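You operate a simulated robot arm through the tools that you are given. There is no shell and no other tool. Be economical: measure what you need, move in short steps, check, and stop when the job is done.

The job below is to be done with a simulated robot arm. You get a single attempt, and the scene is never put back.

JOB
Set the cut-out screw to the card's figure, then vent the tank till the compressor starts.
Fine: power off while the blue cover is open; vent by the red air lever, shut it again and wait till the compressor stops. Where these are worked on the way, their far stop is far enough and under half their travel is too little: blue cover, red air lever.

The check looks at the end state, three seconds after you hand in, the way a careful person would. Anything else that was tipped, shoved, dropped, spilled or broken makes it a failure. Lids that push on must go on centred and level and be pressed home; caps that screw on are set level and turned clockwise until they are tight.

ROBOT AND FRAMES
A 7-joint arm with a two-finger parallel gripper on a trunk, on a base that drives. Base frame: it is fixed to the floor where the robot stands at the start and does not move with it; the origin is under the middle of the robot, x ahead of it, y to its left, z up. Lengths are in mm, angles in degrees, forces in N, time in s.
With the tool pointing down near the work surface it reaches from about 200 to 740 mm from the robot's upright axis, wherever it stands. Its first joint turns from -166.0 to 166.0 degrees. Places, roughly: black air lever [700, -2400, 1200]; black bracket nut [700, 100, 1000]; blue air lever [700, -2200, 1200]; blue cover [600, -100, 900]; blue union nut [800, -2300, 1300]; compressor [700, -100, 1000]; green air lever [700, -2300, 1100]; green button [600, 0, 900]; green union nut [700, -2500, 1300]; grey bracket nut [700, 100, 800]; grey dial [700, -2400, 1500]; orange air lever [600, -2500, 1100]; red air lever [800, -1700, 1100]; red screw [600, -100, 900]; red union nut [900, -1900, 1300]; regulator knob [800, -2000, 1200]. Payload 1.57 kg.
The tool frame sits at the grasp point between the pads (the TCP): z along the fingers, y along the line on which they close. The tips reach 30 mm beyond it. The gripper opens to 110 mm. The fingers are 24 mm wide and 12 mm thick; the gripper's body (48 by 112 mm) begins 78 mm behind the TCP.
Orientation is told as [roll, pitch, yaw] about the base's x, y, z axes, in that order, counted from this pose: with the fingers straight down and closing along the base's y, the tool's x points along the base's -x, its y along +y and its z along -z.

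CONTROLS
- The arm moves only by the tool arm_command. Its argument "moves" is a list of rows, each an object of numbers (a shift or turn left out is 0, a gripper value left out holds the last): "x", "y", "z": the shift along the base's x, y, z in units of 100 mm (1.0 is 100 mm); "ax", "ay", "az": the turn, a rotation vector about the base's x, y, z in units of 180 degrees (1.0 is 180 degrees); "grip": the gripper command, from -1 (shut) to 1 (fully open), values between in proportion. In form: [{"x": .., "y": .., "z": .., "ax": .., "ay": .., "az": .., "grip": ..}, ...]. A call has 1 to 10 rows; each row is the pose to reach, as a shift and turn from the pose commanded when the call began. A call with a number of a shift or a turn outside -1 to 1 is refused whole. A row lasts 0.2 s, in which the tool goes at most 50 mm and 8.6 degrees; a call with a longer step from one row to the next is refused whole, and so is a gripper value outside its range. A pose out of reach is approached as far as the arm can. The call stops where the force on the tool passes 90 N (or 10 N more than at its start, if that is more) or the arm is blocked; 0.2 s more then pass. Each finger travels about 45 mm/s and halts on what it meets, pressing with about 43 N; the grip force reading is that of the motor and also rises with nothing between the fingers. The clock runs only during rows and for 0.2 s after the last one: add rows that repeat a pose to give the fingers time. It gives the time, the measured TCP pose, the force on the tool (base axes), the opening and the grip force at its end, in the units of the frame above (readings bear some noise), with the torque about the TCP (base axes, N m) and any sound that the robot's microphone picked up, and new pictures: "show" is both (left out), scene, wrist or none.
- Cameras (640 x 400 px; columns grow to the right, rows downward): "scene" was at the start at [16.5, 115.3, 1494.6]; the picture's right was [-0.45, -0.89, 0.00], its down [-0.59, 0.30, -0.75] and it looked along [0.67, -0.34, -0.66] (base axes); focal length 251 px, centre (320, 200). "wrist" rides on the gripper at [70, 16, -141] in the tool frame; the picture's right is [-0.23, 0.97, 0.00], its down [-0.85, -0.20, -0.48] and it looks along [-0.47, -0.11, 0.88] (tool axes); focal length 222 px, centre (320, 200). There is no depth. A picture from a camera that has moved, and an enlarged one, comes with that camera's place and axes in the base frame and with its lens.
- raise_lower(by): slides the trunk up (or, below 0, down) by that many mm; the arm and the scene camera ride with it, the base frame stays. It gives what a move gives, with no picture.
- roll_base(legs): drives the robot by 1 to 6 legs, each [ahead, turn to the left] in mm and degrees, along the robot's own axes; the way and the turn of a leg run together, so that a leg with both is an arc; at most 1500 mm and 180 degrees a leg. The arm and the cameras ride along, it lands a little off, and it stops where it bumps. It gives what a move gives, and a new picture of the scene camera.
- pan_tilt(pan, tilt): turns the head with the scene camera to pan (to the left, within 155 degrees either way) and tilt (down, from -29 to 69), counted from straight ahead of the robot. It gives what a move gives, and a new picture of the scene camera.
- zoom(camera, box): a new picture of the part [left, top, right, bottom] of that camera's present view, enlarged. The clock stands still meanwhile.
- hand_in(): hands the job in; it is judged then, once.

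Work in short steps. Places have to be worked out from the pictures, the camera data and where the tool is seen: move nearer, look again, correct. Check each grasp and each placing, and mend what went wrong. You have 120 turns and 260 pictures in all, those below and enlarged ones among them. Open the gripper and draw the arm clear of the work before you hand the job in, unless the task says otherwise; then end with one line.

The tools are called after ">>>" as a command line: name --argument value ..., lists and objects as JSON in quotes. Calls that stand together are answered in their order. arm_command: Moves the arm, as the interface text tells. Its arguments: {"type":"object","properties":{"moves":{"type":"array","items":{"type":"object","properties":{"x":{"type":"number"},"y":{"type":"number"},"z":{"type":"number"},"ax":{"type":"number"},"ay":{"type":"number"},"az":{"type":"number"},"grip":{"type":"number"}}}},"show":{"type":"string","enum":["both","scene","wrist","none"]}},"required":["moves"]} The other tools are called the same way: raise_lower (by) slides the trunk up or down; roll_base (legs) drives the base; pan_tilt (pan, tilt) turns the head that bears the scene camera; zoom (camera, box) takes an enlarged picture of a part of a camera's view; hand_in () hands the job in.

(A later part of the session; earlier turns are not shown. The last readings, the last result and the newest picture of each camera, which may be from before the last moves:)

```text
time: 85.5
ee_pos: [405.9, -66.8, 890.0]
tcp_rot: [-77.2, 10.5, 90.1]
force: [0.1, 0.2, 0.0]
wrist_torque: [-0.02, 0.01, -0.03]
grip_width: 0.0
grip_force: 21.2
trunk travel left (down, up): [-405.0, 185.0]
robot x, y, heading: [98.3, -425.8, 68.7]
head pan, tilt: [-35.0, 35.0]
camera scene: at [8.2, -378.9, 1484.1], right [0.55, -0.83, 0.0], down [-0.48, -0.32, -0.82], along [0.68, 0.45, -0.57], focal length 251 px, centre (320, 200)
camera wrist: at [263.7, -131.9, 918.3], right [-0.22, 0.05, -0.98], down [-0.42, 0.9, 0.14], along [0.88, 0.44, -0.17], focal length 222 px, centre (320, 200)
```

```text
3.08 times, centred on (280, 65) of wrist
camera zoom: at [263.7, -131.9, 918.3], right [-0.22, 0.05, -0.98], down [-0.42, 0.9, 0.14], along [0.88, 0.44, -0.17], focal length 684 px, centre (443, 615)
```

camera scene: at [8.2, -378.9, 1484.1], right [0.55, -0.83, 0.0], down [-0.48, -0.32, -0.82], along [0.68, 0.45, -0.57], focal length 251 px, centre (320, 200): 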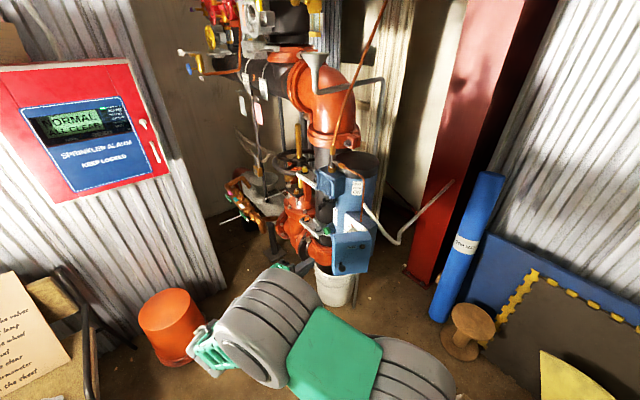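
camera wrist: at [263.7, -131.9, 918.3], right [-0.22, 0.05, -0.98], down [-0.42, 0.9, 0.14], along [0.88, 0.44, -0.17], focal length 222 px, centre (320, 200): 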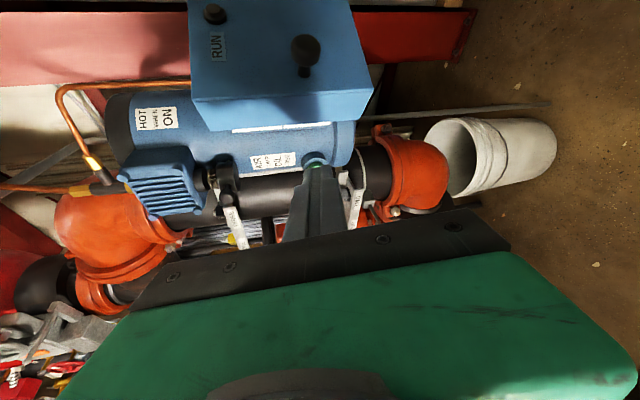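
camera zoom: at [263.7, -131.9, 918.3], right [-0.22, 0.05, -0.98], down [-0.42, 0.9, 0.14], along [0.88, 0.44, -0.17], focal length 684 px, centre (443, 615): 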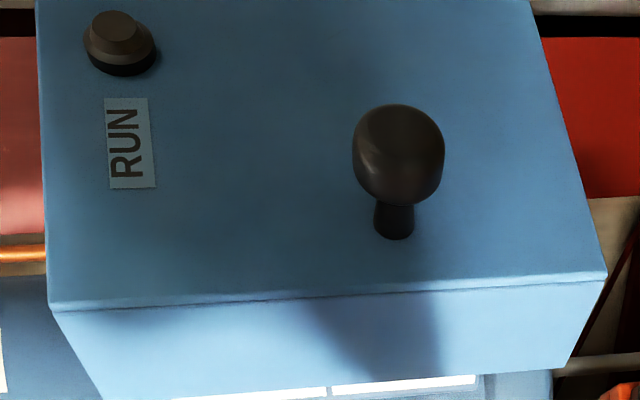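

The scale shows inside, cover at ≈55°. Its left rim should be near (494,-117). I put the closed fingers just left of it, reaching x≈520, and sweep toward −y to push it to its stop.

>>> arm_command --moves '[{"x": 0.3, "z": 0.1}, {"x": 0.6, "z": 0.2}, {"x": 0.84, "z": 0.2}, {"x": 0.84, "z": 0.2, "y": -0.2}, {"x": 0.84, "z": 0.2, "y": -0.4}, {"x": 0.84, "z": 0.2, "y": -0.6}, {"x": 0.84, "z": 0.2, "y": -0.8}]' --show "scene"

>>> zoom --camera "scene" --box '[300, 190, 400, 280]'

```text
time: 87.0
ee_pos: [480.4, -109.3, 911.5]
tcp_rot: [-77.0, 9.6, 92.6]
force: [-60.3, 42.6, 8.0]
wrist_torque: [-0.07, 0.22, -1.1]
grip_width: 0.1
grip_force: 21.1
trunk travel left (down, up): [-405.0, 185.0]
robot x, y, heading: [98.1, -426.2, 69.8]
head pan, tilt: [-35.0, 35.0]
stopped in row 7: the force on the tool passed its limit at 95 N (the readings are from after the stop); the commanded pose is now the measured one
camera scene: at [-2.8, -375.9, 1483.7], right [0.57, -0.82, 0.01], down [-0.46, -0.33, -0.82], along [0.68, 0.47, -0.57], focal length 251 px, centre (320, 200)
```

scene: 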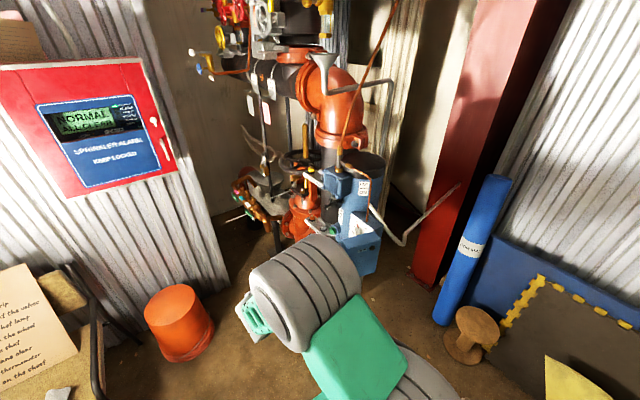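

```text
4.44 times, centred on (350, 235) of scene
camera zoom: at [-2.8, -375.9, 1483.7], right [0.57, -0.82, 0.01], down [-0.46, -0.33, -0.82], along [0.68, 0.47, -0.57], focal length 1114 px, centre (187, 44)
```

zoom: 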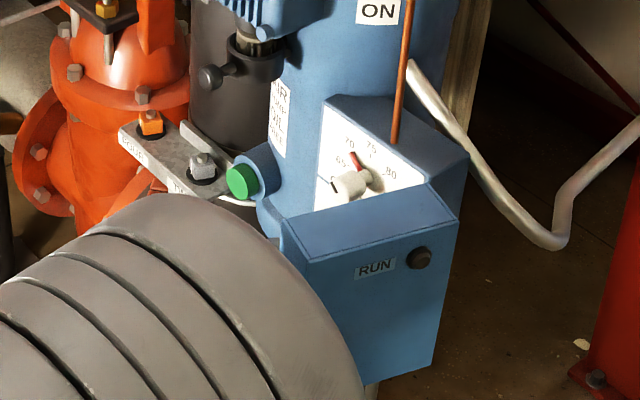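

The tip caught the outside of the cover's left wall and nudged it a bit closed. I back off left, go deeper (tip x≈550, still short of the screw at ≈590), then sweep so the finger's side pulls on the rim from inside.

>>> arm_command --moves '[{"x": -0.15, "y": 0.2}, {"x": -0.1, "y": 0.45}, {"x": 0.2, "y": 0.5}, {"x": 0.45, "y": 0.5}]' --show "wrist"

>>> zoom --camera "scene" --box '[300, 190, 400, 280]'

```text
time: 88.0
ee_pos: [530.1, -71.3, 909.3]
tcp_rot: [-76.8, 10.2, 91.6]
force: [0.3, -0.4, 0.4]
wrist_torque: [-0.02, 0.03, 0.0]
grip_width: 0.1
grip_force: 21.6
trunk travel left (down, up): [-405.0, 185.0]
robot x, y, heading: [101.5, -425.3, 69.5]
head pan, tilt: [-35.0, 35.0]
camera wrist: at [389.0, -140.1, 937.7], right [-0.22, 0.05, -0.97], down [-0.44, 0.88, 0.15], along [0.87, 0.46, -0.17], focal length 222 px, centre (320, 200)
```

wrist: 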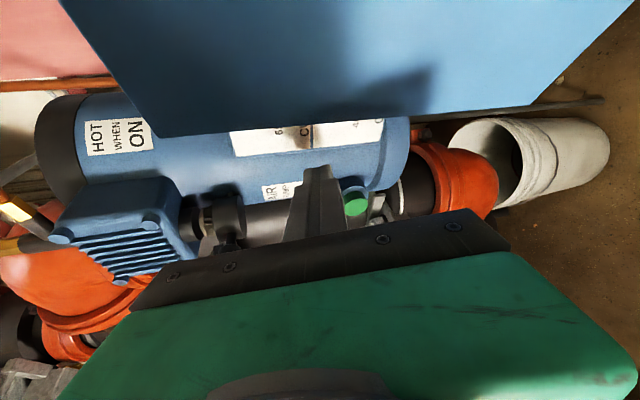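

```text
4.44 times, centred on (350, 235) of scene
camera zoom: at [7.6, -380.1, 1484.1], right [0.56, -0.83, 0.0], down [-0.47, -0.32, -0.82], along [0.68, 0.46, -0.57], focal length 1114 px, centre (187, 44)
```

zoom: 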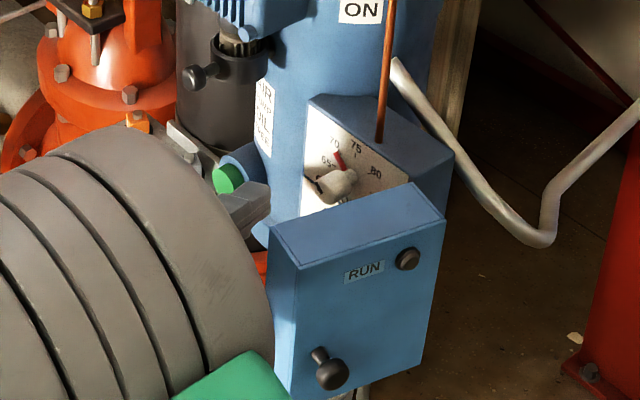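

Now sweep −y with the finger inside the rim.

>>> arm_command --moves '[{"y": -0.15}, {"y": -0.3}, {"y": -0.45}, {"y": -0.6}, {"y": -0.75}]' --show "wrist"

>>> zoom --camera "scene" --box '[300, 190, 400, 280]'

```text
time: 89.2
ee_pos: [532.5, -147.8, 908.5]
tcp_rot: [-76.8, 10.0, 91.0]
force: [0.6, -0.4, 0.5]
wrist_torque: [0.02, -0.04, 0.03]
grip_width: 0.0
grip_force: 21.1
trunk travel left (down, up): [-405.0, 185.0]
robot x, y, heading: [97.3, -427.8, 69.5]
head pan, tilt: [-35.0, 35.0]
camera wrist: at [391.4, -216.3, 936.9], right [-0.22, 0.05, -0.97], down [-0.44, 0.89, 0.15], along [0.87, 0.46, -0.17], focal length 222 px, centre (320, 200)
```

wrist: 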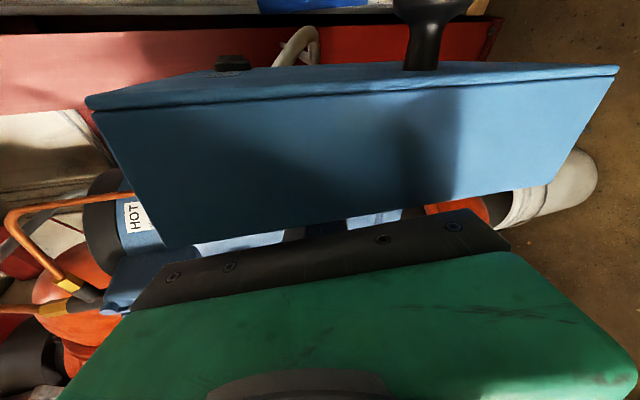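

```text
4.44 times, centred on (350, 235) of scene
camera zoom: at [9.1, -380.3, 1484.3], right [0.56, -0.83, 0.0], down [-0.48, -0.32, -0.82], along [0.68, 0.46, -0.57], focal length 1114 px, centre (187, 44)
```

zoom: 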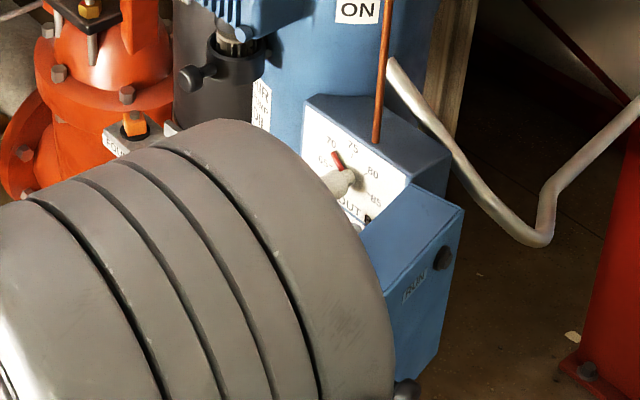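

Opening nicely (~80°). Continue sweeping, easing back a little in x.

>>> arm_command --moves '[{"x": -0.05, "y": -0.15}, {"x": -0.1, "y": -0.3}, {"x": -0.15, "y": -0.45}, {"x": -0.2, "y": -0.6}, {"x": -0.2, "y": -0.75}]' --show "wrist"

>>> zoom --camera "scene" --box '[300, 190, 400, 280]'

```text
time: 90.4
ee_pos: [511.8, -194.2, 910.5]
tcp_rot: [-77.0, 8.3, 93.6]
force: [3.3, 38.2, -13.5]
wrist_torque: [0.29, -0.71, -1.94]
grip_width: 0.0
grip_force: 21.0
trunk travel left (down, up): [-405.0, 185.0]
robot x, y, heading: [101.7, -427.9, 70.3]
head pan, tilt: [-35.0, 35.0]
stopped in row 5: the force on the tool passed its limit at 99 N (the readings are from after the stop); the commanded pose is now the measured one
camera wrist: at [373.7, -270.0, 936.2], right [-0.22, 0.07, -0.97], down [-0.48, 0.86, 0.18], along [0.85, 0.5, -0.16], focal length 222 px, centre (320, 200)
```

wrist: 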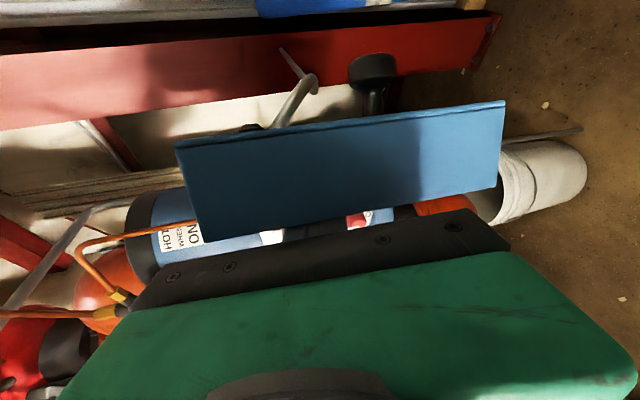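

```text
4.44 times, centred on (350, 235) of scene
camera zoom: at [8.9, -375.0, 1483.8], right [0.58, -0.82, 0.0], down [-0.47, -0.33, -0.82], along [0.67, 0.47, -0.58], focal length 1114 px, centre (187, 44)
```

zoom: 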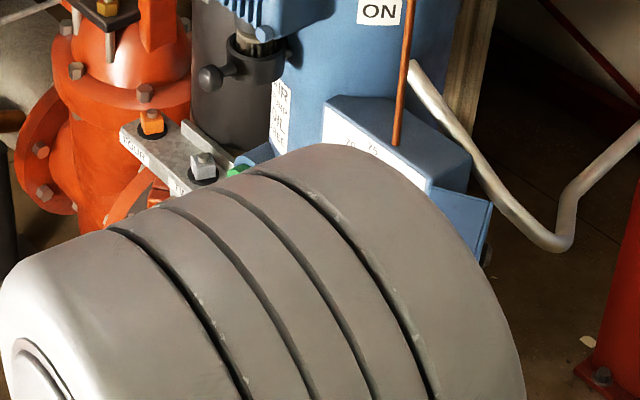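

The cover hit its stop. I withdraw back-left to view the dial.

>>> arm_command --moves '[{"y": 0.3}, {"y": 0.6, "x": -0.2}, {"y": 0.8, "x": -0.6}, {"y": 0.8, "x": -0.9}, {"y": 0.75, "x": -0.95, "z": -0.1}]' --show "wrist"

>>> zoom --camera "scene" --box '[300, 180, 400, 270]'

```text
time: 91.6
ee_pos: [415.9, -128.0, 904.1]
tcp_rot: [-77.2, 8.7, 92.9]
force: [-0.6, -0.7, -0.4]
wrist_torque: [-0.02, 0.02, 0.02]
grip_width: 0.0
grip_force: 21.4
trunk travel left (down, up): [-405.0, 185.0]
robot x, y, heading: [98.9, -426.9, 69.6]
head pan, tilt: [-35.0, 35.0]
camera wrist: at [277.3, -201.3, 930.0], right [-0.22, 0.07, -0.97], down [-0.47, 0.87, 0.17], along [0.86, 0.49, -0.16], focal length 222 px, centre (320, 200)
```

wrist: 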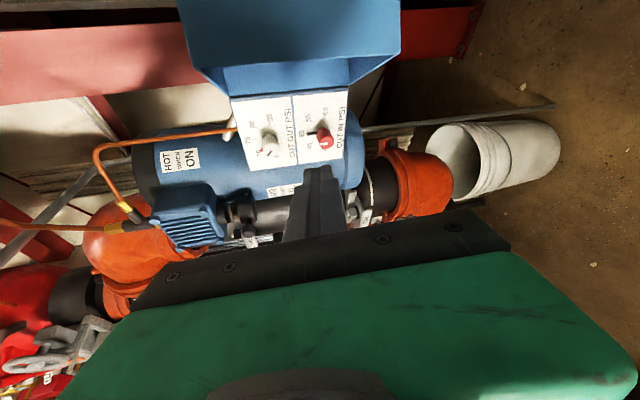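

```text
4.44 times, centred on (350, 225) of scene
camera zoom: at [7.4, -379.7, 1484.1], right [0.57, -0.82, 0.0], down [-0.47, -0.33, -0.82], along [0.67, 0.47, -0.57], focal length 1114 px, centre (187, 89)
```

zoom: 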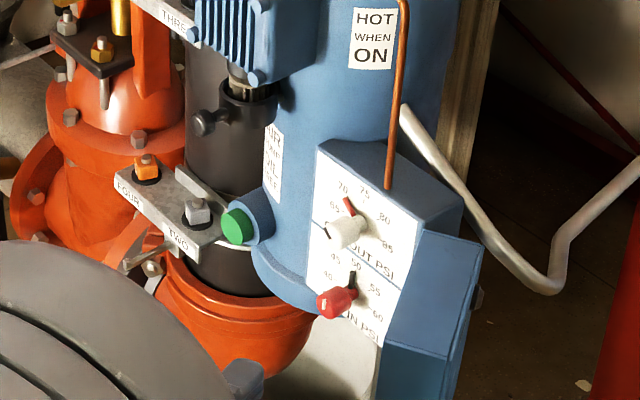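

Two screws: a white one on the upper "CUT OUT PSI" dial and a red one on the lower "CUT IN PSI" dial. Zoom to read exactly.

>>> zoom --camera "wrist" --box '[220, 80, 360, 190]'

>>> zoom --camera "scene" --box '[360, 205, 395, 265]'

```text
3.64 times, centred on (290, 135) of wrist
camera zoom: at [277.3, -201.3, 930.0], right [-0.22, 0.07, -0.97], down [-0.47, 0.87, 0.17], along [0.86, 0.49, -0.16], focal length 808 px, centre (429, 436)
```

zoom: 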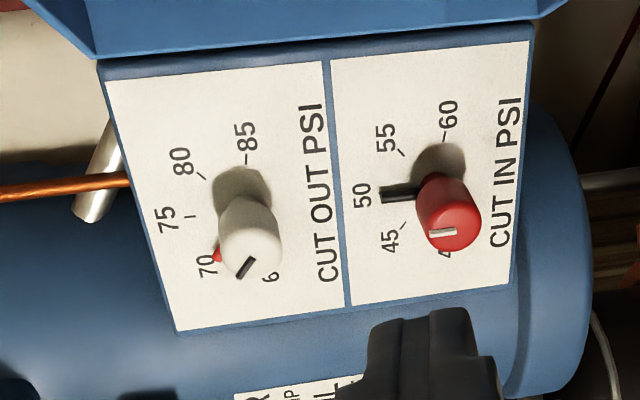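

```text
6.67 times, centred on (378, 235) of scene
camera zoom: at [7.4, -379.7, 1484.1], right [0.57, -0.82, 0.0], down [-0.47, -0.33, -0.82], along [0.67, 0.47, -0.57], focal length 1670 px, centre (-63, -33)
```

zoom: 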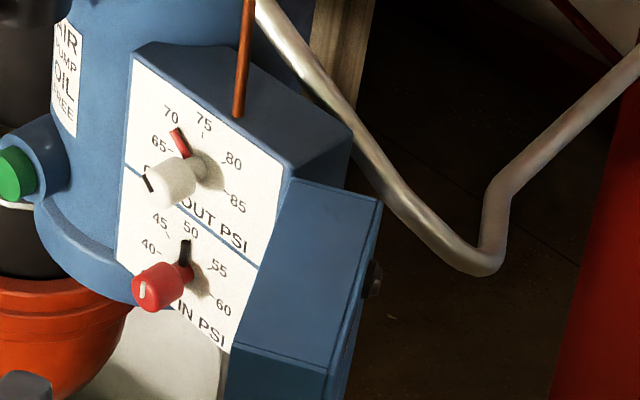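

The cut-out (upper, white) screw's pointer is at 70; it needs one 5‑psi step (≈45°) anticlockwise to 65. The knob's front is at ≈(556,-122,937). I raise the trunk 40 and level the tool.

>>> raise_lower --by 40

>>> arm_command --moves '[{"ay": -0.02, "grip": -0.4}, {"ay": -0.04, "y": 0.05}, {"ay": -0.065, "y": 0.05}, {"ay": -0.065, "y": 0.05}]' --show "wrist"

```text
time: 92.5
ee_pos: [415.4, -127.5, 943.7]
tcp_rot: [-77.1, 8.6, 93.0]
force: [0.1, 0.0, 0.3]
wrist_torque: [0.02, 0.0, 0.03]
grip_width: 0.0
grip_force: 21.7
trunk travel left (down, up): [-445.0, 145.0]
robot x, y, heading: [104.4, -425.8, 70.1]
head pan, tilt: [-35.0, 35.0]
```

```text
time: 93.5
ee_pos: [416.3, -124.2, 943.7]
tcp_rot: [-83.5, 8.9, 92.1]
force: [0.1, 0.0, -0.8]
wrist_torque: [0.02, 0.01, -0.02]
grip_width: 32.9
grip_force: 0.2
out of reach, approached as far as the arm can: row 2, 3, 4
trunk travel left (down, up): [-445.0, 145.0]
robot x, y, heading: [98.1, -421.6, 70.1]
head pan, tilt: [-35.0, 35.0]
camera wrist: at [275.8, -199.1, 954.6], right [-0.11, 0.07, -0.99], down [-0.48, 0.87, 0.12], along [0.87, 0.49, -0.06], focal length 222 px, centre (320, 200)
```

wrist: 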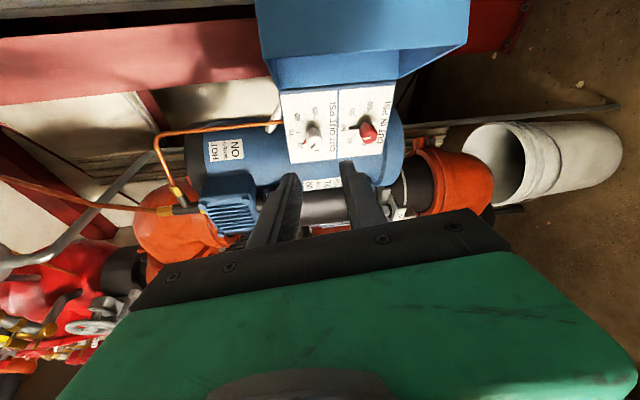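

The limit is 6.5° below level, acceptable. I approach the white knob to a short standoff and check alignment.

>>> arm_command --moves '[{"x": 0.3, "z": -0.03}, {"x": 0.6, "z": -0.04}, {"x": 0.9, "z": -0.04}, {"x": 0.9, "z": -0.04}]' --show "none"

>>> zoom --camera "wrist" --box '[220, 60, 420, 200]'

>>> zoom --camera "scene" --box '[330, 205, 400, 265]'

```text
time: 94.5
ee_pos: [506.1, -127.3, 939.5]
tcp_rot: [-83.5, 9.0, 92.0]
force: [0.3, 0.7, 0.3]
wrist_torque: [0.01, 0.0, 0.02]
grip_width: 33.3
grip_force: 0.0
trunk travel left (down, up): [-445.0, 145.0]
robot x, y, heading: [97.8, -423.4, 70.1]
head pan, tilt: [-35.0, 35.0]
```

```text
2.86 times, centred on (320, 130) of wrist
camera zoom: at [365.8, -200.7, 950.5], right [-0.11, 0.07, -0.99], down [-0.48, 0.87, 0.12], along [0.87, 0.49, -0.06], focal length 635 px, centre (320, 400)
```

zoom: 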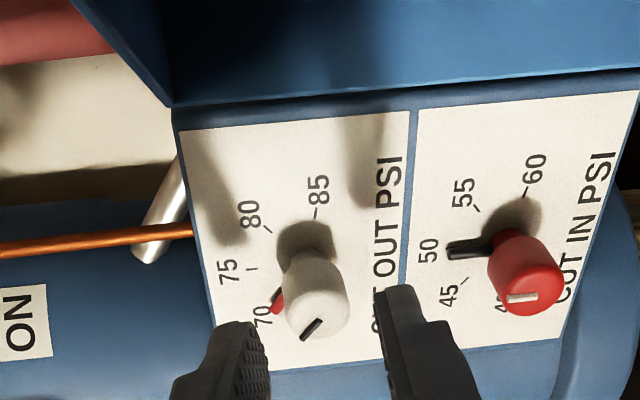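

```text
6.67 times, centred on (365, 235) of scene
camera zoom: at [7.8, -379.6, 1524.1], right [0.57, -0.82, 0.0], down [-0.47, -0.33, -0.82], along [0.67, 0.47, -0.57], focal length 1670 px, centre (20, -33)
```

zoom: 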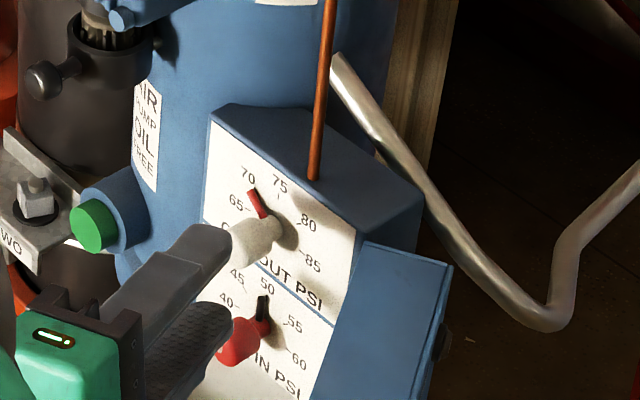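

Well centred. I advance to x≈552 and close on the white knob.

>>> arm_command --moves '[{"x": 0.2, "y": 0.03}, {"x": 0.35, "y": 0.03}, {"x": 0.45, "y": 0.03}, {"x": 0.45, "y": 0.03, "grip": -1}, {"x": 0.45, "y": 0.03, "grip": -1}, {"x": 0.45, "y": 0.03, "grip": -1}]' --show "none"

>>> zoom --camera "wrist" --box '[220, 60, 420, 200]'

>>> zoom --camera "scene" --box '[330, 205, 400, 265]'

```text
time: 95.8
ee_pos: [550.8, -123.5, 934.6]
tcp_rot: [-83.0, 9.1, 92.1]
force: [-10.5, -4.3, -33.6]
wrist_torque: [-0.08, -0.13, -0.16]
grip_width: 20.9
grip_force: 33.8
trunk travel left (down, up): [-445.0, 145.0]
robot x, y, heading: [99.9, -425.4, 69.8]
head pan, tilt: [-35.0, 35.0]
```

```text
2.86 times, centred on (320, 130) of wrist
camera zoom: at [410.3, -196.9, 948.2], right [-0.12, 0.07, -0.99], down [-0.48, 0.87, 0.12], along [0.87, 0.49, -0.07], focal length 635 px, centre (320, 400)
```

zoom: 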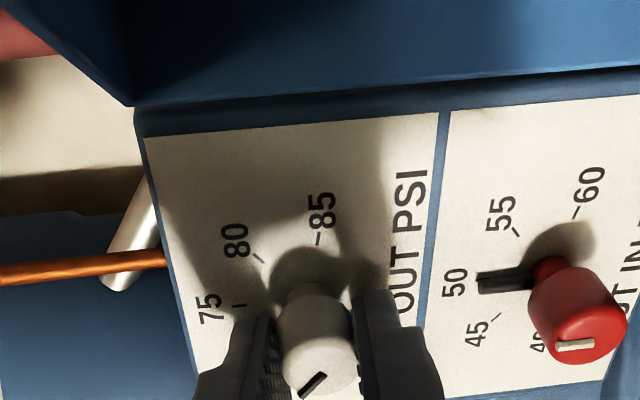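

```text
6.67 times, centred on (365, 235) of scene
camera zoom: at [8.3, -378.8, 1523.7], right [0.57, -0.82, 0.0], down [-0.47, -0.33, -0.82], along [0.67, 0.47, -0.57], focal length 1670 px, centre (20, -33)
```

zoom: 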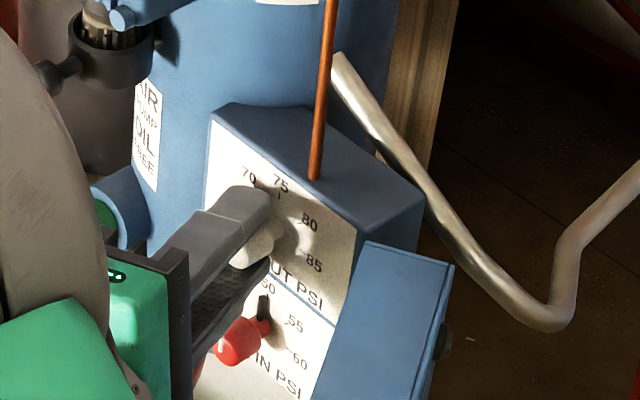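

Gripped (20.9 mm). I lower 4 mm to relax the vertical load and turn 45° anticlockwise (about −x).

>>> arm_command --moves '[{"z": -0.04, "ax": -0.03}, {"z": -0.04, "ax": -0.07}, {"z": -0.04, "ax": -0.11}, {"z": -0.04, "ax": -0.15}, {"z": -0.04, "ax": -0.19}, {"z": -0.04, "ax": -0.23}, {"z": -0.04, "ax": -0.25}, {"z": -0.04, "ax": -0.25}]' --show "none"

>>> zoom --camera "wrist" --box '[220, 60, 420, 200]'

>>> zoom --camera "scene" --box '[330, 205, 400, 265]'

```text
time: 97.7
ee_pos: [550.3, -122.5, 932.1]
tcp_rot: [-79.9, 53.9, 94.1]
force: [-19.7, -12.7, -39.1]
wrist_torque: [0.51, 1.34, -0.57]
grip_width: 22.1
grip_force: 35.1
trunk travel left (down, up): [-445.0, 145.0]
robot x, y, heading: [97.1, -423.0, 69.7]
head pan, tilt: [-35.0, 35.0]
```

```text
2.86 times, centred on (320, 130) of wrist
camera zoom: at [411.0, -167.8, 993.4], right [-0.12, -0.65, -0.75], down [-0.49, 0.7, -0.53], along [0.86, 0.3, -0.4], focal length 635 px, centre (320, 400)
```

zoom: 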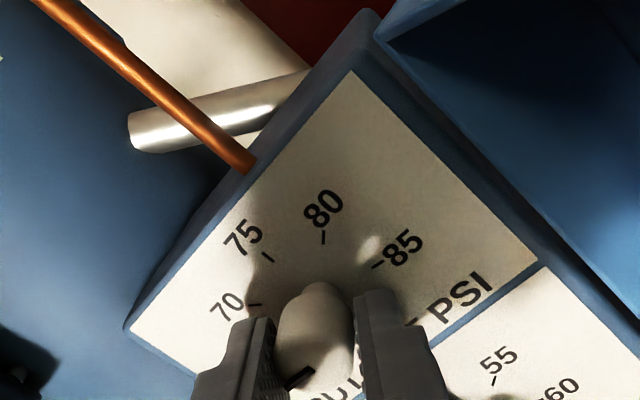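

```text
6.67 times, centred on (365, 235) of scene
camera zoom: at [7.8, -379.5, 1524.0], right [0.57, -0.82, 0.0], down [-0.47, -0.33, -0.82], along [0.67, 0.47, -0.57], focal length 1670 px, centre (20, -33)
```

zoom: 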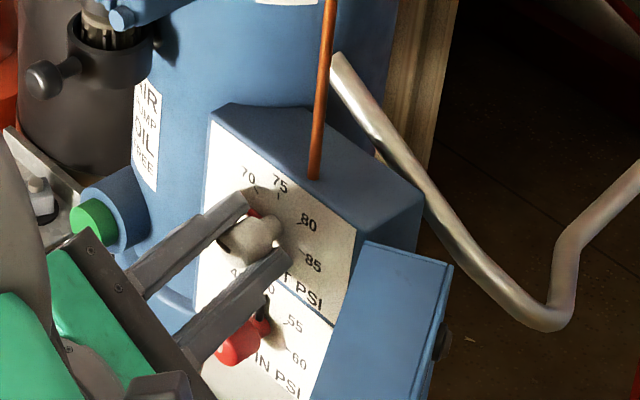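

The tool turned 45° with the knob. I release and back away to read the pointer.

>>> arm_command --moves '[{"grip": -0.4}, {"grip": -0.4}, {"x": -0.3}, {"x": -0.6}, {"x": -0.9}]' --show "none"

>>> zoom --camera "wrist" --box '[220, 60, 420, 200]'

>>> zoom --camera "scene" --box '[330, 205, 400, 265]'

```text
time: 98.8
ee_pos: [468.0, -124.3, 937.9]
tcp_rot: [-80.4, 53.4, 94.1]
force: [0.7, -0.2, 0.8]
wrist_torque: [0.0, 0.06, 0.04]
grip_width: 32.9
grip_force: 0.1
out of reach, approached as far as the arm can: row 5
trunk travel left (down, up): [-445.0, 145.0]
robot x, y, heading: [99.3, -421.6, 69.7]
head pan, tilt: [-35.0, 35.0]
```

```text
2.86 times, centred on (320, 130) of wrist
camera zoom: at [327.7, -169.0, 999.3], right [-0.12, -0.65, -0.75], down [-0.49, 0.7, -0.52], along [0.86, 0.31, -0.4], focal length 635 px, centre (320, 400)
```

zoom: 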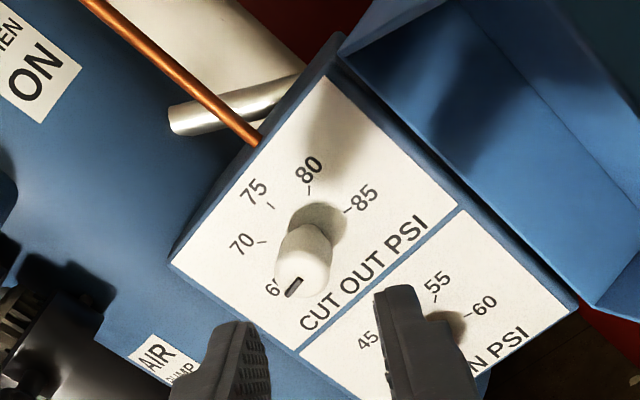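

```text
6.67 times, centred on (365, 235) of scene
camera zoom: at [7.3, -382.1, 1524.1], right [0.57, -0.82, 0.0], down [-0.47, -0.33, -0.82], along [0.67, 0.47, -0.57], focal length 1670 px, centre (20, -33)
```

zoom: 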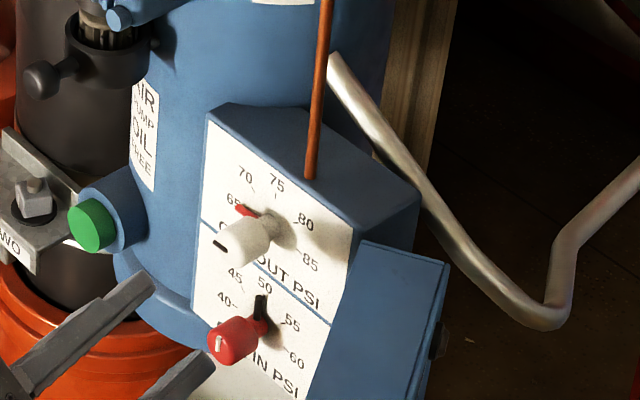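

Pointer now near 65. Zoom tighter to judge precisely.

>>> zoom --camera "scene" --box '[350, 220, 382, 244]'

>>> zoom --camera "wrist" --box '[280, 100, 350, 170]'

```text
16.00 times, centred on (366, 232) of scene
camera zoom: at [7.3, -382.1, 1524.1], right [0.57, -0.82, 0.0], down [-0.47, -0.33, -0.82], along [0.67, 0.47, -0.57], focal length 4009 px, centre (-416, -312)
```

zoom: 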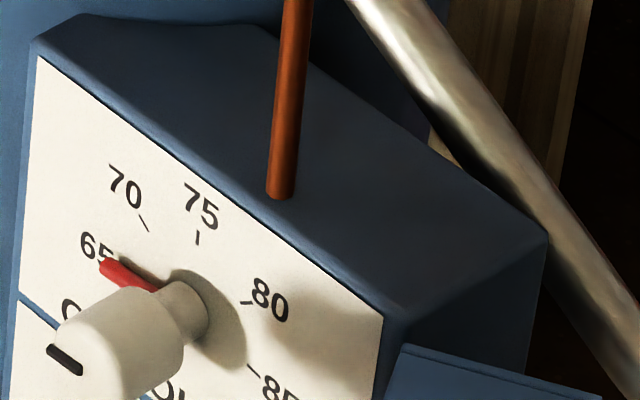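

```text
5.71 times, centred on (315, 135) of wrist
camera zoom: at [327.7, -169.0, 999.3], right [-0.12, -0.65, -0.75], down [-0.49, 0.7, -0.52], along [0.86, 0.31, -0.4], focal length 1269 px, centre (349, 571)
```

zoom: 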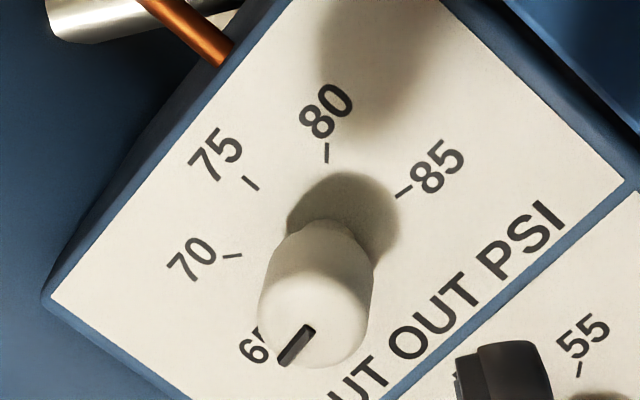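

The screw slot, which points along the pointer, now lies within a few degrees of the 65 mark. I roll the tool back and re-inspect from the other angle.

>>> arm_command --moves '[{"ax": 0.045, "x": -0.2}, {"ax": 0.09, "x": -0.3}, {"ax": 0.135, "x": -0.4}, {"ax": 0.18, "x": -0.4}, {"ax": 0.225, "x": -0.4}, {"ax": 0.25, "x": -0.4}, {"ax": 0.25, "x": -0.4, "grip": -1}]' --show "wrist"

>>> zoom --camera "wrist" --box '[270, 90, 350, 150]'

>>> zoom --camera "scene" --box '[350, 220, 382, 244]'

```text
time: 100.5
ee_pos: [427.0, -123.4, 937.1]
tcp_rot: [-83.5, 8.8, 91.9]
force: [-0.1, -0.2, 0.3]
wrist_torque: [0.03, -0.01, -0.03]
grip_width: 0.1
grip_force: 0.2
out of reach, approached as far as the arm can: row 1
trunk travel left (down, up): [-445.0, 145.0]
robot x, y, heading: [100.2, -425.9, 70.0]
head pan, tilt: [-35.0, 35.0]
camera wrist: at [285.9, -196.4, 947.5], right [-0.11, 0.07, -0.99], down [-0.48, 0.87, 0.12], along [0.87, 0.49, -0.06], focal length 222 px, centre (320, 200)
```

wrist: 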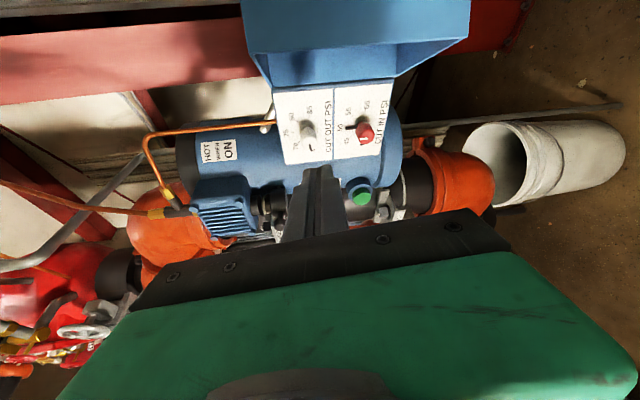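

```text
6.67 times, centred on (310, 120) of wrist
camera zoom: at [285.9, -196.4, 947.5], right [-0.11, 0.07, -0.99], down [-0.48, 0.87, 0.12], along [0.87, 0.49, -0.06], focal length 1481 px, centre (387, 733)
```

zoom: 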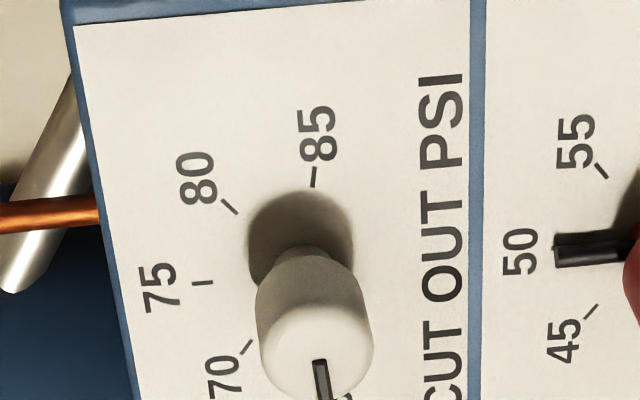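

```text
16.00 times, centred on (366, 232) of scene
camera zoom: at [7.3, -379.5, 1524.1], right [0.57, -0.82, 0.0], down [-0.47, -0.33, -0.82], along [0.67, 0.47, -0.57], focal length 4009 px, centre (-416, -312)
```

zoom: 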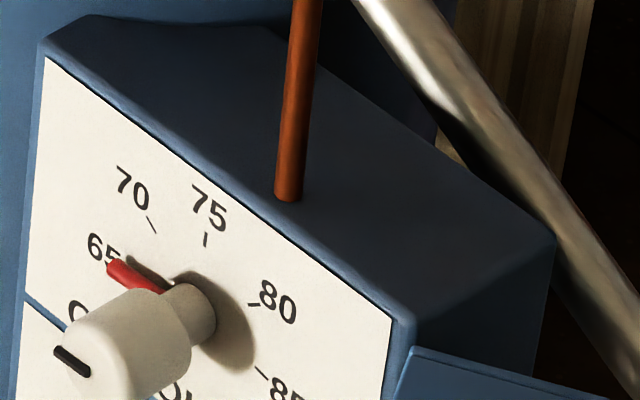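

The slot and pointer read 65 within a few degrees (well under half a psi). Now to close the cover: it stands ≈110° open, so I must push it from its −y side. I roll the base back 150 mm so the arm can work there.

>>> roll_base --legs '[[-150, 0]]'

>>> arm_command --moves '[{"y": -0.25}, {"y": -0.5}, {"y": -0.6, "x": 0.1}, {"y": -0.6, "x": 0.1}]' --show "both"

```text
time: 101.8
ee_pos: [375.5, -262.9, 937.8]
tcp_rot: [-83.5, 8.9, 92.1]
force: [-0.3, 0.1, -0.4]
wrist_torque: [-0.05, -0.03, 0.02]
grip_width: 0.0
grip_force: 21.7
trunk travel left (down, up): [-445.0, 145.0]
robot x, y, heading: [46.0, -566.9, 69.8]
head pan, tilt: [-35.0, 35.0]
camera scene: at [-43.6, -519.2, 1524.1], right [0.57, -0.82, 0.0], down [-0.47, -0.33, -0.82], along [0.67, 0.47, -0.57], focal length 251 px, centre (320, 200)
```

scene: 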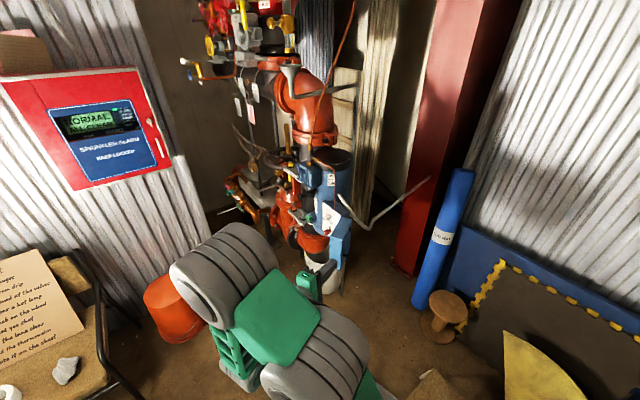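

```text
time: 102.8
ee_pos: [386.2, -322.7, 936.4]
tcp_rot: [-83.5, 8.9, 92.0]
force: [-0.3, 0.5, 0.0]
wrist_torque: [-0.02, -0.03, -0.01]
grip_width: 0.0
grip_force: 20.9
trunk travel left (down, up): [-445.0, 145.0]
robot x, y, heading: [44.9, -566.0, 69.7]
head pan, tilt: [-35.0, 35.0]
camera scene: at [-43.4, -519.2, 1524.1], right [0.57, -0.82, 0.0], down [-0.47, -0.33, -0.82], along [0.67, 0.47, -0.57], focal length 251 px, centre (320, 200)
camera wrist: at [245.2, -396.7, 947.9], right [-0.11, 0.07, -0.99], down [-0.48, 0.87, 0.12], along [0.87, 0.49, -0.06], focal length 222 px, centre (320, 200)
```

scene: 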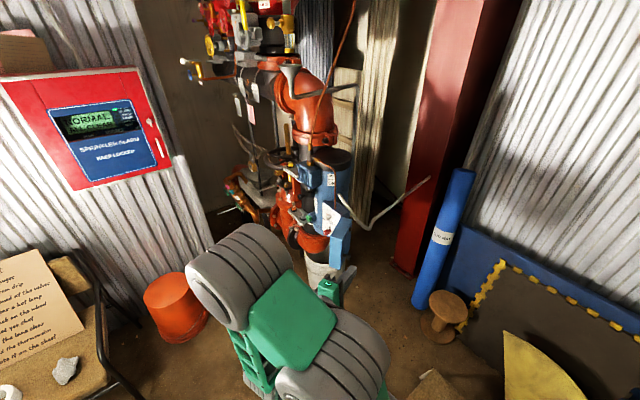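
wrist: 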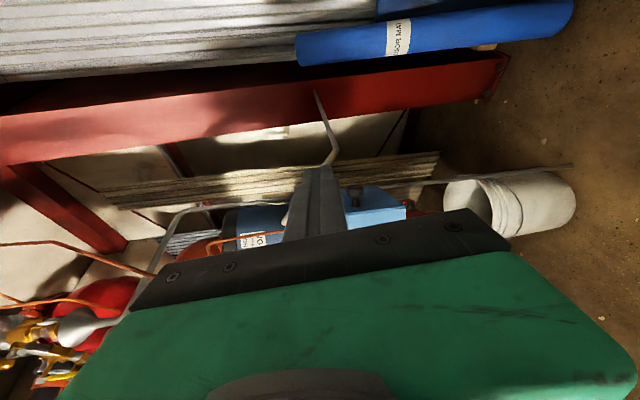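

Zoom to find the open cover relative to the finger.

>>> zoom --camera "wrist" --box '[240, 130, 440, 250]'

>>> zoom --camera "scene" --box '[300, 190, 390, 310]'

```text
3.20 times, centred on (340, 190) of wrist
camera zoom: at [245.2, -396.7, 947.9], right [-0.11, 0.07, -0.99], down [-0.48, 0.87, 0.12], along [0.87, 0.49, -0.06], focal length 711 px, centre (256, 232)
```

zoom: 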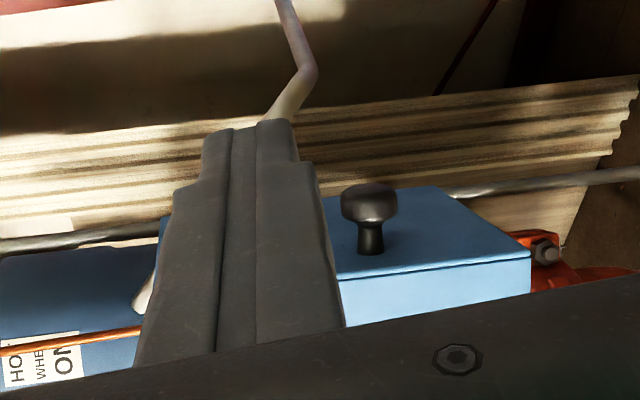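

```text
3.33 times, centred on (345, 250) of scene
camera zoom: at [-43.4, -519.2, 1524.1], right [0.57, -0.82, 0.0], down [-0.47, -0.33, -0.82], along [0.67, 0.47, -0.57], focal length 835 px, centre (237, 33)
```

zoom: 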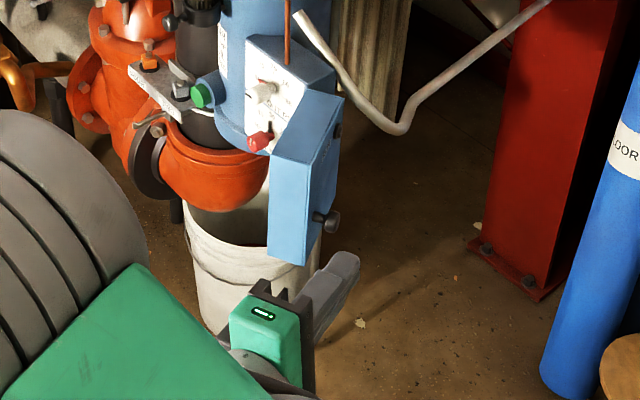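

Knob now at ≈(486,-264,887): cover is near 90°. I move forward alongside it (above the knob's height) and sweep +y.

>>> arm_command --moves '[{"x": 0.3}, {"x": 0.6}, {"x": 0.9}, {"x": 1.0}, {"x": 1.0, "y": 0.2}, {"x": 1.0, "y": 0.4}, {"x": 1.0, "y": 0.6}, {"x": 1.0, "y": 0.8}, {"x": 1.0, "y": 1.0}]' --show "wrist"

>>> zoom --camera "scene" --box '[300, 190, 390, 310]'

```text
time: 104.8
ee_pos: [480.6, -224.3, 938.2]
tcp_rot: [-83.5, 9.1, 92.0]
force: [-44.5, -19.3, -0.7]
wrist_torque: [0.04, 0.06, -0.18]
grip_width: 0.0
grip_force: 21.1
trunk travel left (down, up): [-445.0, 145.0]
robot x, y, heading: [48.1, -566.6, 69.9]
head pan, tilt: [-35.0, 35.0]
camera wrist: at [340.4, -298.5, 948.9], right [-0.11, 0.07, -0.99], down [-0.48, 0.87, 0.11], along [0.87, 0.49, -0.07], focal length 222 px, centre (320, 200)
```

wrist: 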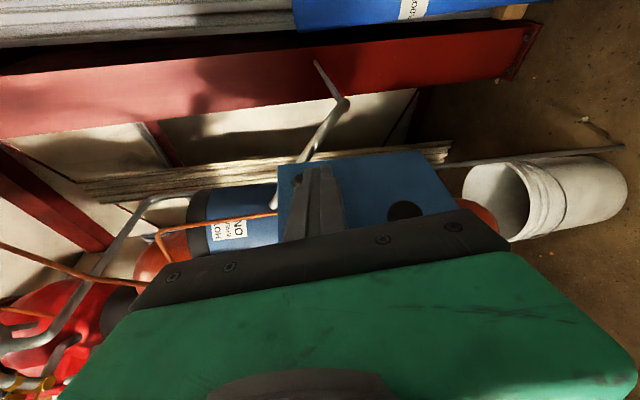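

```text
3.33 times, centred on (345, 250) of scene
camera zoom: at [-48.4, -521.5, 1523.8], right [0.57, -0.82, 0.0], down [-0.47, -0.33, -0.82], along [0.67, 0.47, -0.57], focal length 835 px, centre (237, 33)
```

zoom: 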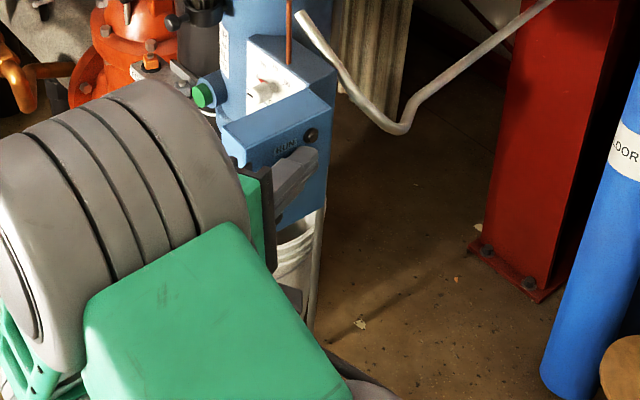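

Cover is about half closed. I back off slightly, shift toward its free edge and push on the face in +x.

>>> arm_command --moves '[{"x": -0.3}, {"x": -0.6, "y": 0.2}, {"x": -0.8, "y": 0.5}, {"x": -0.8, "y": 0.8}, {"x": -0.8, "y": 0.95}, {"x": -0.8, "y": 0.95}]' --show "none"

>>> zoom --camera "scene" --box '[300, 190, 390, 310]'

>>> zoom --camera "wrist" --box '[160, 40, 480, 240]'

```text
time: 106.2
ee_pos: [406.4, -126.4, 936.3]
tcp_rot: [-83.4, 8.9, 92.0]
force: [0.8, 0.5, -0.1]
wrist_torque: [0.0, 0.01, 0.02]
grip_width: 0.0
grip_force: 21.4
trunk travel left (down, up): [-445.0, 145.0]
robot x, y, heading: [47.6, -565.5, 69.6]
head pan, tilt: [-35.0, 35.0]
```

```text
3.33 times, centred on (345, 250) of scene
camera zoom: at [-43.7, -519.0, 1524.1], right [0.57, -0.82, 0.0], down [-0.47, -0.33, -0.82], along [0.67, 0.47, -0.57], focal length 835 px, centre (237, 33)
```

zoom: 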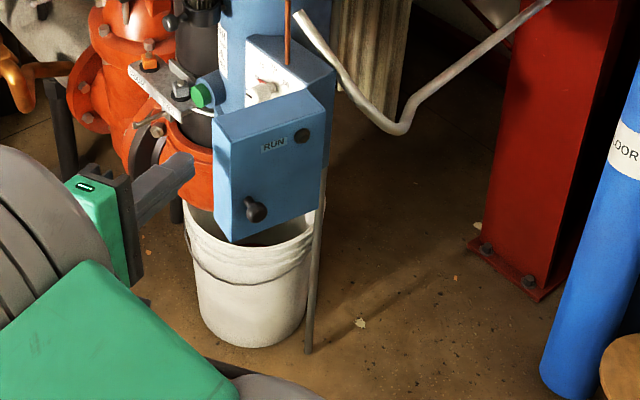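

```text
2.00 times, centred on (320, 140) of wrist
camera zoom: at [265.7, -200.4, 946.8], right [-0.11, 0.07, -0.99], down [-0.48, 0.87, 0.12], along [0.87, 0.49, -0.06], focal length 444 px, centre (320, 320)
```

zoom: 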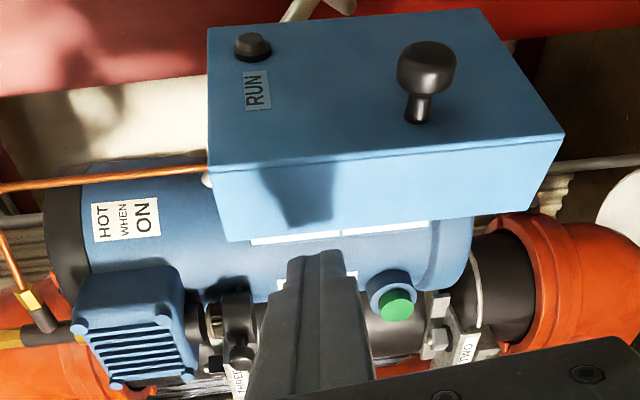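

I shift right to bear on the face near the free edge, then push diagonally (+x,+y).

>>> arm_command --moves '[{"y": -0.3}, {"y": -0.55}, {"x": 0.3, "y": -0.6}, {"x": 0.5, "y": -0.5}, {"x": 0.65, "y": -0.35}, {"x": 0.8, "y": -0.2}, {"x": 0.95, "y": -0.1}]' --show "none"

>>> zoom --camera "scene" --box '[300, 190, 390, 310]'

```text
time: 107.8
ee_pos: [501.4, -134.6, 935.4]
tcp_rot: [-83.5, 9.0, 92.4]
force: [-2.4, 8.3, -3.5]
wrist_torque: [-0.05, -0.32, -0.7]
grip_width: 0.0
grip_force: 21.4
trunk travel left (down, up): [-445.0, 145.0]
robot x, y, heading: [48.0, -567.1, 69.8]
head pan, tilt: [-35.0, 35.0]
```

```text
3.33 times, centred on (345, 250) of scene
camera zoom: at [-44.1, -517.8, 1524.0], right [0.57, -0.82, 0.0], down [-0.47, -0.33, -0.82], along [0.67, 0.47, -0.57], focal length 835 px, centre (237, 33)
```

zoom: 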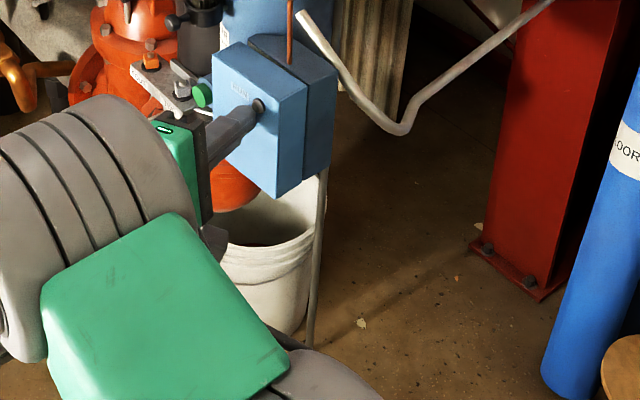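

Nearly closed. I push straight on in +x (toward the free edge) till it seats.

>>> arm_command --moves '[{"x": 0.05, "y": 0.2}, {"x": 0.15, "y": 0.25}, {"x": 0.22, "y": 0.25}, {"x": 0.28, "y": 0.25}, {"x": 0.32, "y": 0.25}]' --show "none"

>>> zoom --camera "scene" --box '[300, 180, 390, 280]'

```text
time: 109.0
ee_pos: [512.5, -105.0, 939.2]
tcp_rot: [-83.6, 9.3, 93.1]
force: [-77.1, -0.4, 11.6]
wrist_torque: [-0.38, -0.33, -0.8]
grip_width: 0.2
grip_force: 21.1
trunk travel left (down, up): [-445.0, 145.0]
robot x, y, heading: [48.8, -565.5, 70.8]
head pan, tilt: [-35.0, 35.0]
stopped in row 5: the force on the tool passed its limit at 102 N (the readings are from after the stop); the commanded pose is now the measured one
```

```text
4.00 times, centred on (345, 230) of scene
camera zoom: at [-99.9, -506.9, 1524.1], right [0.59, -0.81, 0.03], down [-0.43, -0.34, -0.83], along [0.68, 0.48, -0.55], focal length 1002 px, centre (220, 80)
```

zoom: 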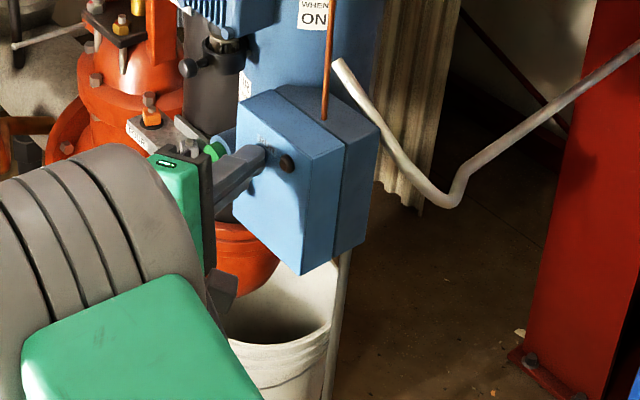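

Cover is home (102 N contact). I back off, roll forward again and lower to the button's height.

>>> arm_command --moves '[{"x": -0.4}, {"x": -0.8}, {"x": -1.0}, {"x": -1.0, "z": -0.3}, {"x": -1.0, "z": -0.6}, {"x": -1.0, "z": -0.8}, {"x": -1.0, "z": -0.8}]' --show "none"

>>> zoom --camera "scene" --box '[300, 180, 390, 280]'

>>> roll_base --legs '[[130, 0]]'

```text
time: 110.6
ee_pos: [434.5, -112.7, 848.0]
tcp_rot: [-82.4, 8.9, 92.5]
force: [0.4, -0.9, -0.2]
wrist_torque: [0.01, -0.01, 0.01]
grip_width: 0.1
grip_force: 20.6
trunk travel left (down, up): [-445.0, 145.0]
robot x, y, heading: [46.8, -568.0, 70.1]
head pan, tilt: [-35.0, 35.0]
```

```text
4.00 times, centred on (345, 230) of scene
camera zoom: at [-44.6, -520.0, 1524.1], right [0.58, -0.82, 0.0], down [-0.47, -0.33, -0.82], along [0.67, 0.47, -0.57], focal length 1002 px, centre (220, 80)
```

zoom: 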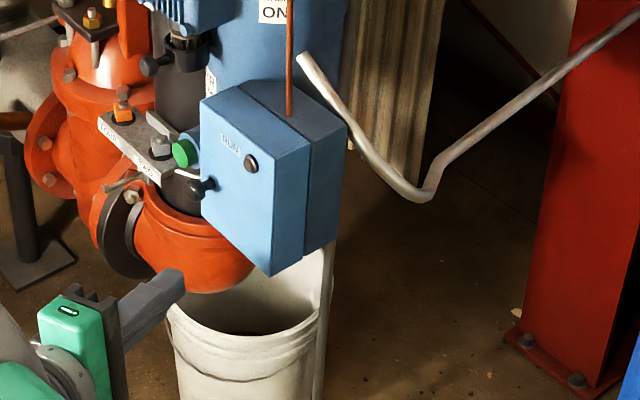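

```text
time: 111.9
ee_pos: [476.5, 10.0, 848.9]
tcp_rot: [-82.4, 9.0, 92.7]
force: [-0.3, 0.2, -0.3]
wrist_torque: [-0.05, -0.04, -0.03]
grip_width: 0.2
grip_force: 20.9
trunk travel left (down, up): [-445.0, 145.0]
robot x, y, heading: [91.6, -445.8, 70.3]
head pan, tilt: [-35.0, 35.0]
camera scene: at [-1.0, -398.7, 1524.1], right [0.58, -0.82, 0.0], down [-0.47, -0.33, -0.82], along [0.67, 0.47, -0.57], focal length 251 px, centre (320, 200)
```

scene: 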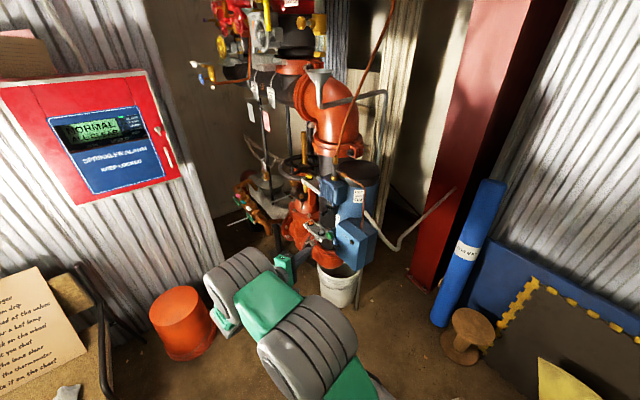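

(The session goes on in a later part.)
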